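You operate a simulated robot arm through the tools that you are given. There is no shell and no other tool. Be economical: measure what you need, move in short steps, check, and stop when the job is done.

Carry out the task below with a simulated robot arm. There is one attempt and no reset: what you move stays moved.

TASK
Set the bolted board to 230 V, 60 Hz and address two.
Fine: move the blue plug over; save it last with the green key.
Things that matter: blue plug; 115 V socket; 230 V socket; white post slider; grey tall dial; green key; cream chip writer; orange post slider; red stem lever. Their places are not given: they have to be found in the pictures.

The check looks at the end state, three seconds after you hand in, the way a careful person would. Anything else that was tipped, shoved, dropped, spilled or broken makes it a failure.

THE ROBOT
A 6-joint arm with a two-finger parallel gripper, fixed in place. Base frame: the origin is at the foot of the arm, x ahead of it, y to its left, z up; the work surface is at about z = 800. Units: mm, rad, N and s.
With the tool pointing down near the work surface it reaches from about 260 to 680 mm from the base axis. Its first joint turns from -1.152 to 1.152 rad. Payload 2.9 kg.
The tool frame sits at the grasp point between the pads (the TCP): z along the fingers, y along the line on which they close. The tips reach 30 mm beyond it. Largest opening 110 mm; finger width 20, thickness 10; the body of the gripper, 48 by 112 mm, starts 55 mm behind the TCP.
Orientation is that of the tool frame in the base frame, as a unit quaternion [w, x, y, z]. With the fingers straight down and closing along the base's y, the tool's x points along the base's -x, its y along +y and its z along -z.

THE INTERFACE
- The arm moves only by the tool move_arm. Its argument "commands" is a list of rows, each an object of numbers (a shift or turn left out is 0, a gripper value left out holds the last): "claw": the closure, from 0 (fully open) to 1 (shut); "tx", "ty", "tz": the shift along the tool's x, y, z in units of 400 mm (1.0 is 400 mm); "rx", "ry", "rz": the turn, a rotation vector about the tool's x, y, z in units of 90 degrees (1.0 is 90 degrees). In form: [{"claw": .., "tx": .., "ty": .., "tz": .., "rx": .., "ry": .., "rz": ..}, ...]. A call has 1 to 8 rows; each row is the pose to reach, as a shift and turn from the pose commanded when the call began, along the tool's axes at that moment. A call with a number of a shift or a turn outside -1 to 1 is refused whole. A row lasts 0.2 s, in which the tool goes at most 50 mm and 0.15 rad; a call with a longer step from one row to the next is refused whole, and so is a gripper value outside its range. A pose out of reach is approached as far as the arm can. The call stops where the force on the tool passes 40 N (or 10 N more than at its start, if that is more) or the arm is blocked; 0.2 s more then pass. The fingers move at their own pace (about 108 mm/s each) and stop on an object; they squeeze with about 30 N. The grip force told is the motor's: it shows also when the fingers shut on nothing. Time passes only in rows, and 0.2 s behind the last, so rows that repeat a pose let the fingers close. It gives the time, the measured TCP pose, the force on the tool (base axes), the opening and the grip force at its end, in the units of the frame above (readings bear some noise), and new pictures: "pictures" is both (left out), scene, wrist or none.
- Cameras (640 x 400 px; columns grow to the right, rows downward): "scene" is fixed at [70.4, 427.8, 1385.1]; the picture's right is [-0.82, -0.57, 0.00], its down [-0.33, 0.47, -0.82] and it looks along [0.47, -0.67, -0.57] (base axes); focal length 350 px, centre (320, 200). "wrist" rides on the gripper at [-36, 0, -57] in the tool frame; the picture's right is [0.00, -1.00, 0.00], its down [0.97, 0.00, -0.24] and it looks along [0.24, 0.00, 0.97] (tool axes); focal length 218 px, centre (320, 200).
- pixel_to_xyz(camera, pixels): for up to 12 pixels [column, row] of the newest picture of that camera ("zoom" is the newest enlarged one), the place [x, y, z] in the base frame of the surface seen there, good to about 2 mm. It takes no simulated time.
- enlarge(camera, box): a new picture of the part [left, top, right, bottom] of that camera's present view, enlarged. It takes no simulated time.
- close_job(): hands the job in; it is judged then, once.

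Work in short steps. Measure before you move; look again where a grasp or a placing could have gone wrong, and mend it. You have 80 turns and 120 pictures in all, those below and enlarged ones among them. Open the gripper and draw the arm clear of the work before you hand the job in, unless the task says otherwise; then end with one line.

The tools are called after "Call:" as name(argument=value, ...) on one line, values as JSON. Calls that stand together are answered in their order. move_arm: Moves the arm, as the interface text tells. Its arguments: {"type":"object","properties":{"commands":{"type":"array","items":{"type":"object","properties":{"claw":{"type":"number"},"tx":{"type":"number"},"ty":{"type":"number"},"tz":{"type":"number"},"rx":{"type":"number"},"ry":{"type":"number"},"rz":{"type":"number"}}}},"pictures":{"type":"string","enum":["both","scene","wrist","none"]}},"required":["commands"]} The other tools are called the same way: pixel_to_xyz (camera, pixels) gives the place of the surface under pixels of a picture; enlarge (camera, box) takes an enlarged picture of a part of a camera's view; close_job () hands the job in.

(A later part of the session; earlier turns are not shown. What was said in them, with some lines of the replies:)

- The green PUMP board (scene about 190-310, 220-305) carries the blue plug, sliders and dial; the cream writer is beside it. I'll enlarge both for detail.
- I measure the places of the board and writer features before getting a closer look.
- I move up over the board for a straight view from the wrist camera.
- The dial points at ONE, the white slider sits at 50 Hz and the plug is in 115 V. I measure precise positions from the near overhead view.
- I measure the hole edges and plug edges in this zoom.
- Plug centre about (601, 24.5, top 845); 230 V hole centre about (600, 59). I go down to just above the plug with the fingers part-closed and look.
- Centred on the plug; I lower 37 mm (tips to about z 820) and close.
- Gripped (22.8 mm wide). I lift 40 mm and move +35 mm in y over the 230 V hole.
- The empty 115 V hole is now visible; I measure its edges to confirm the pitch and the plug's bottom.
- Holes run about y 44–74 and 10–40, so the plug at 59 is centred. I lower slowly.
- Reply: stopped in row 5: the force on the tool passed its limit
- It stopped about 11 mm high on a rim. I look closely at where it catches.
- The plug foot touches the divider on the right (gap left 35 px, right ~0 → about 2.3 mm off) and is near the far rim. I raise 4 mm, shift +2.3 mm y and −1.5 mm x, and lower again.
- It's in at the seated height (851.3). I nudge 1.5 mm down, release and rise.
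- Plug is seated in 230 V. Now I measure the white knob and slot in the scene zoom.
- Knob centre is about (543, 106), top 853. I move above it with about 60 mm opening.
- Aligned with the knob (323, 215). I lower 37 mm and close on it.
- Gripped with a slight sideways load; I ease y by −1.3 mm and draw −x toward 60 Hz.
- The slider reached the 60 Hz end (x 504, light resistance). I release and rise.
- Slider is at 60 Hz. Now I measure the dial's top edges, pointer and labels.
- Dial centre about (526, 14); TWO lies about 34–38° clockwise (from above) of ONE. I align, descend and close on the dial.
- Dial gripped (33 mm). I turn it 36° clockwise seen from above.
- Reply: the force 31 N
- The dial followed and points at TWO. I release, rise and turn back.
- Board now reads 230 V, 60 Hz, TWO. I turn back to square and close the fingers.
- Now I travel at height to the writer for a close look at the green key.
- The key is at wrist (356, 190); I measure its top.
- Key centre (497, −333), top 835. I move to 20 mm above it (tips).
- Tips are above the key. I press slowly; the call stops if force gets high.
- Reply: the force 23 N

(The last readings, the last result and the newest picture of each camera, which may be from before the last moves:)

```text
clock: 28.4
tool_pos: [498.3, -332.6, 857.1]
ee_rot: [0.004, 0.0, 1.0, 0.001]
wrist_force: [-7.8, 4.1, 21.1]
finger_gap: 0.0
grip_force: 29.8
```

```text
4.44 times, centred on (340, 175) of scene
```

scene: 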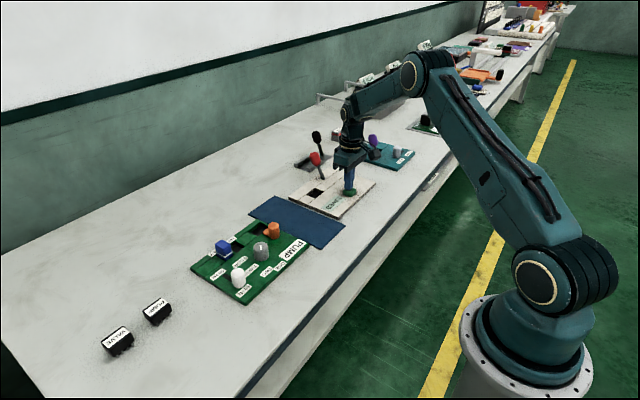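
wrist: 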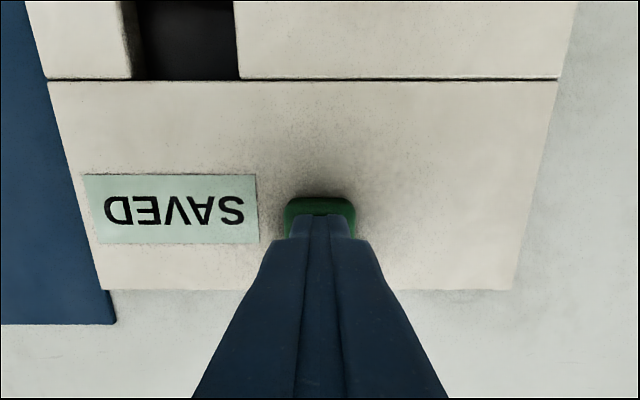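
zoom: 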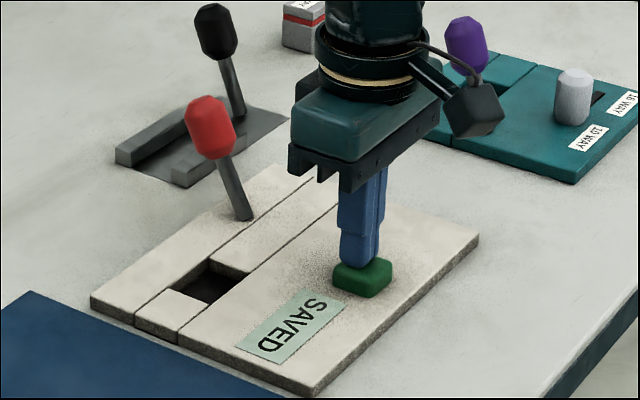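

The display reads SAVED. I rise straight, move back clear and open the gripper.

Call:
move_arm(commands=[{"tz": -0.05}, {"tz": -0.15}, {"tz": -0.27}, {"tz": -0.38}, {"tz": -0.48, "tx": 0.05, "claw": 0}, {"tz": -0.55, "tx": 0.13}, {"tz": -0.6, "tx": 0.2}, {"tz": -0.6, "tx": 0.2}])

Call:
enlarge(camera="scene", box=[180, 130, 420, 310])

```text
clock: 30.2
tool_pos: [417.0, -332.5, 1094.7]
ee_rot: [0.003, -0.001, 1.0, 0.001]
wrist_force: [0.3, 0.1, 0.5]
finger_gap: 110.0
grip_force: 0.0
```

scene: 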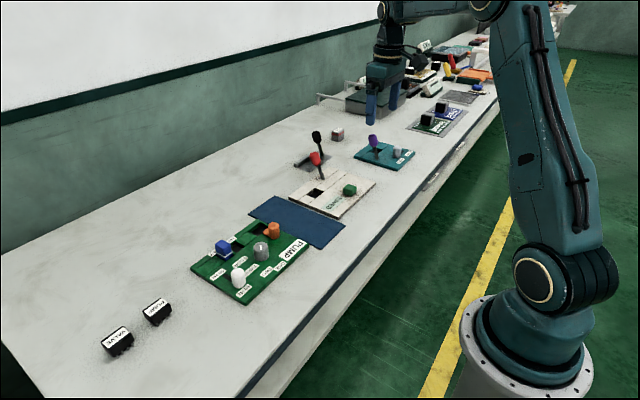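
wrist: 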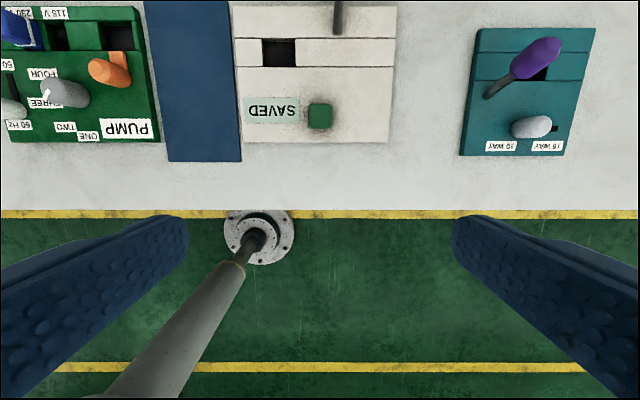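

```text
2.22 times, centred on (300, 220) of scene
```

zoom: 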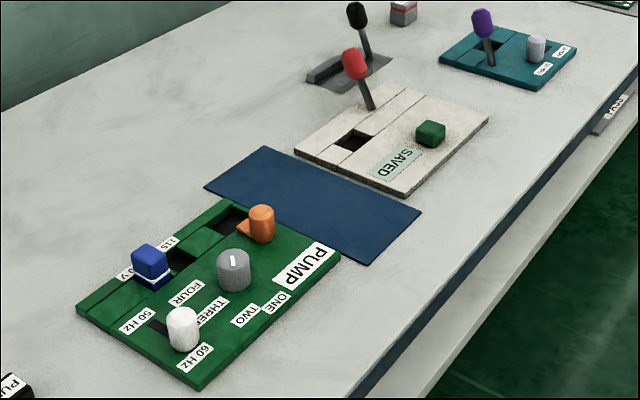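

All settings hold, SAVED is displayed, the gripper is open and clear; I hand in.

Call:
close_job()

```text
The job is handed in.
```

The board is set to 230 V (blue plug moved over), 60 Hz and address two. I pressed the green key last, and the writer's display reads SAVED.
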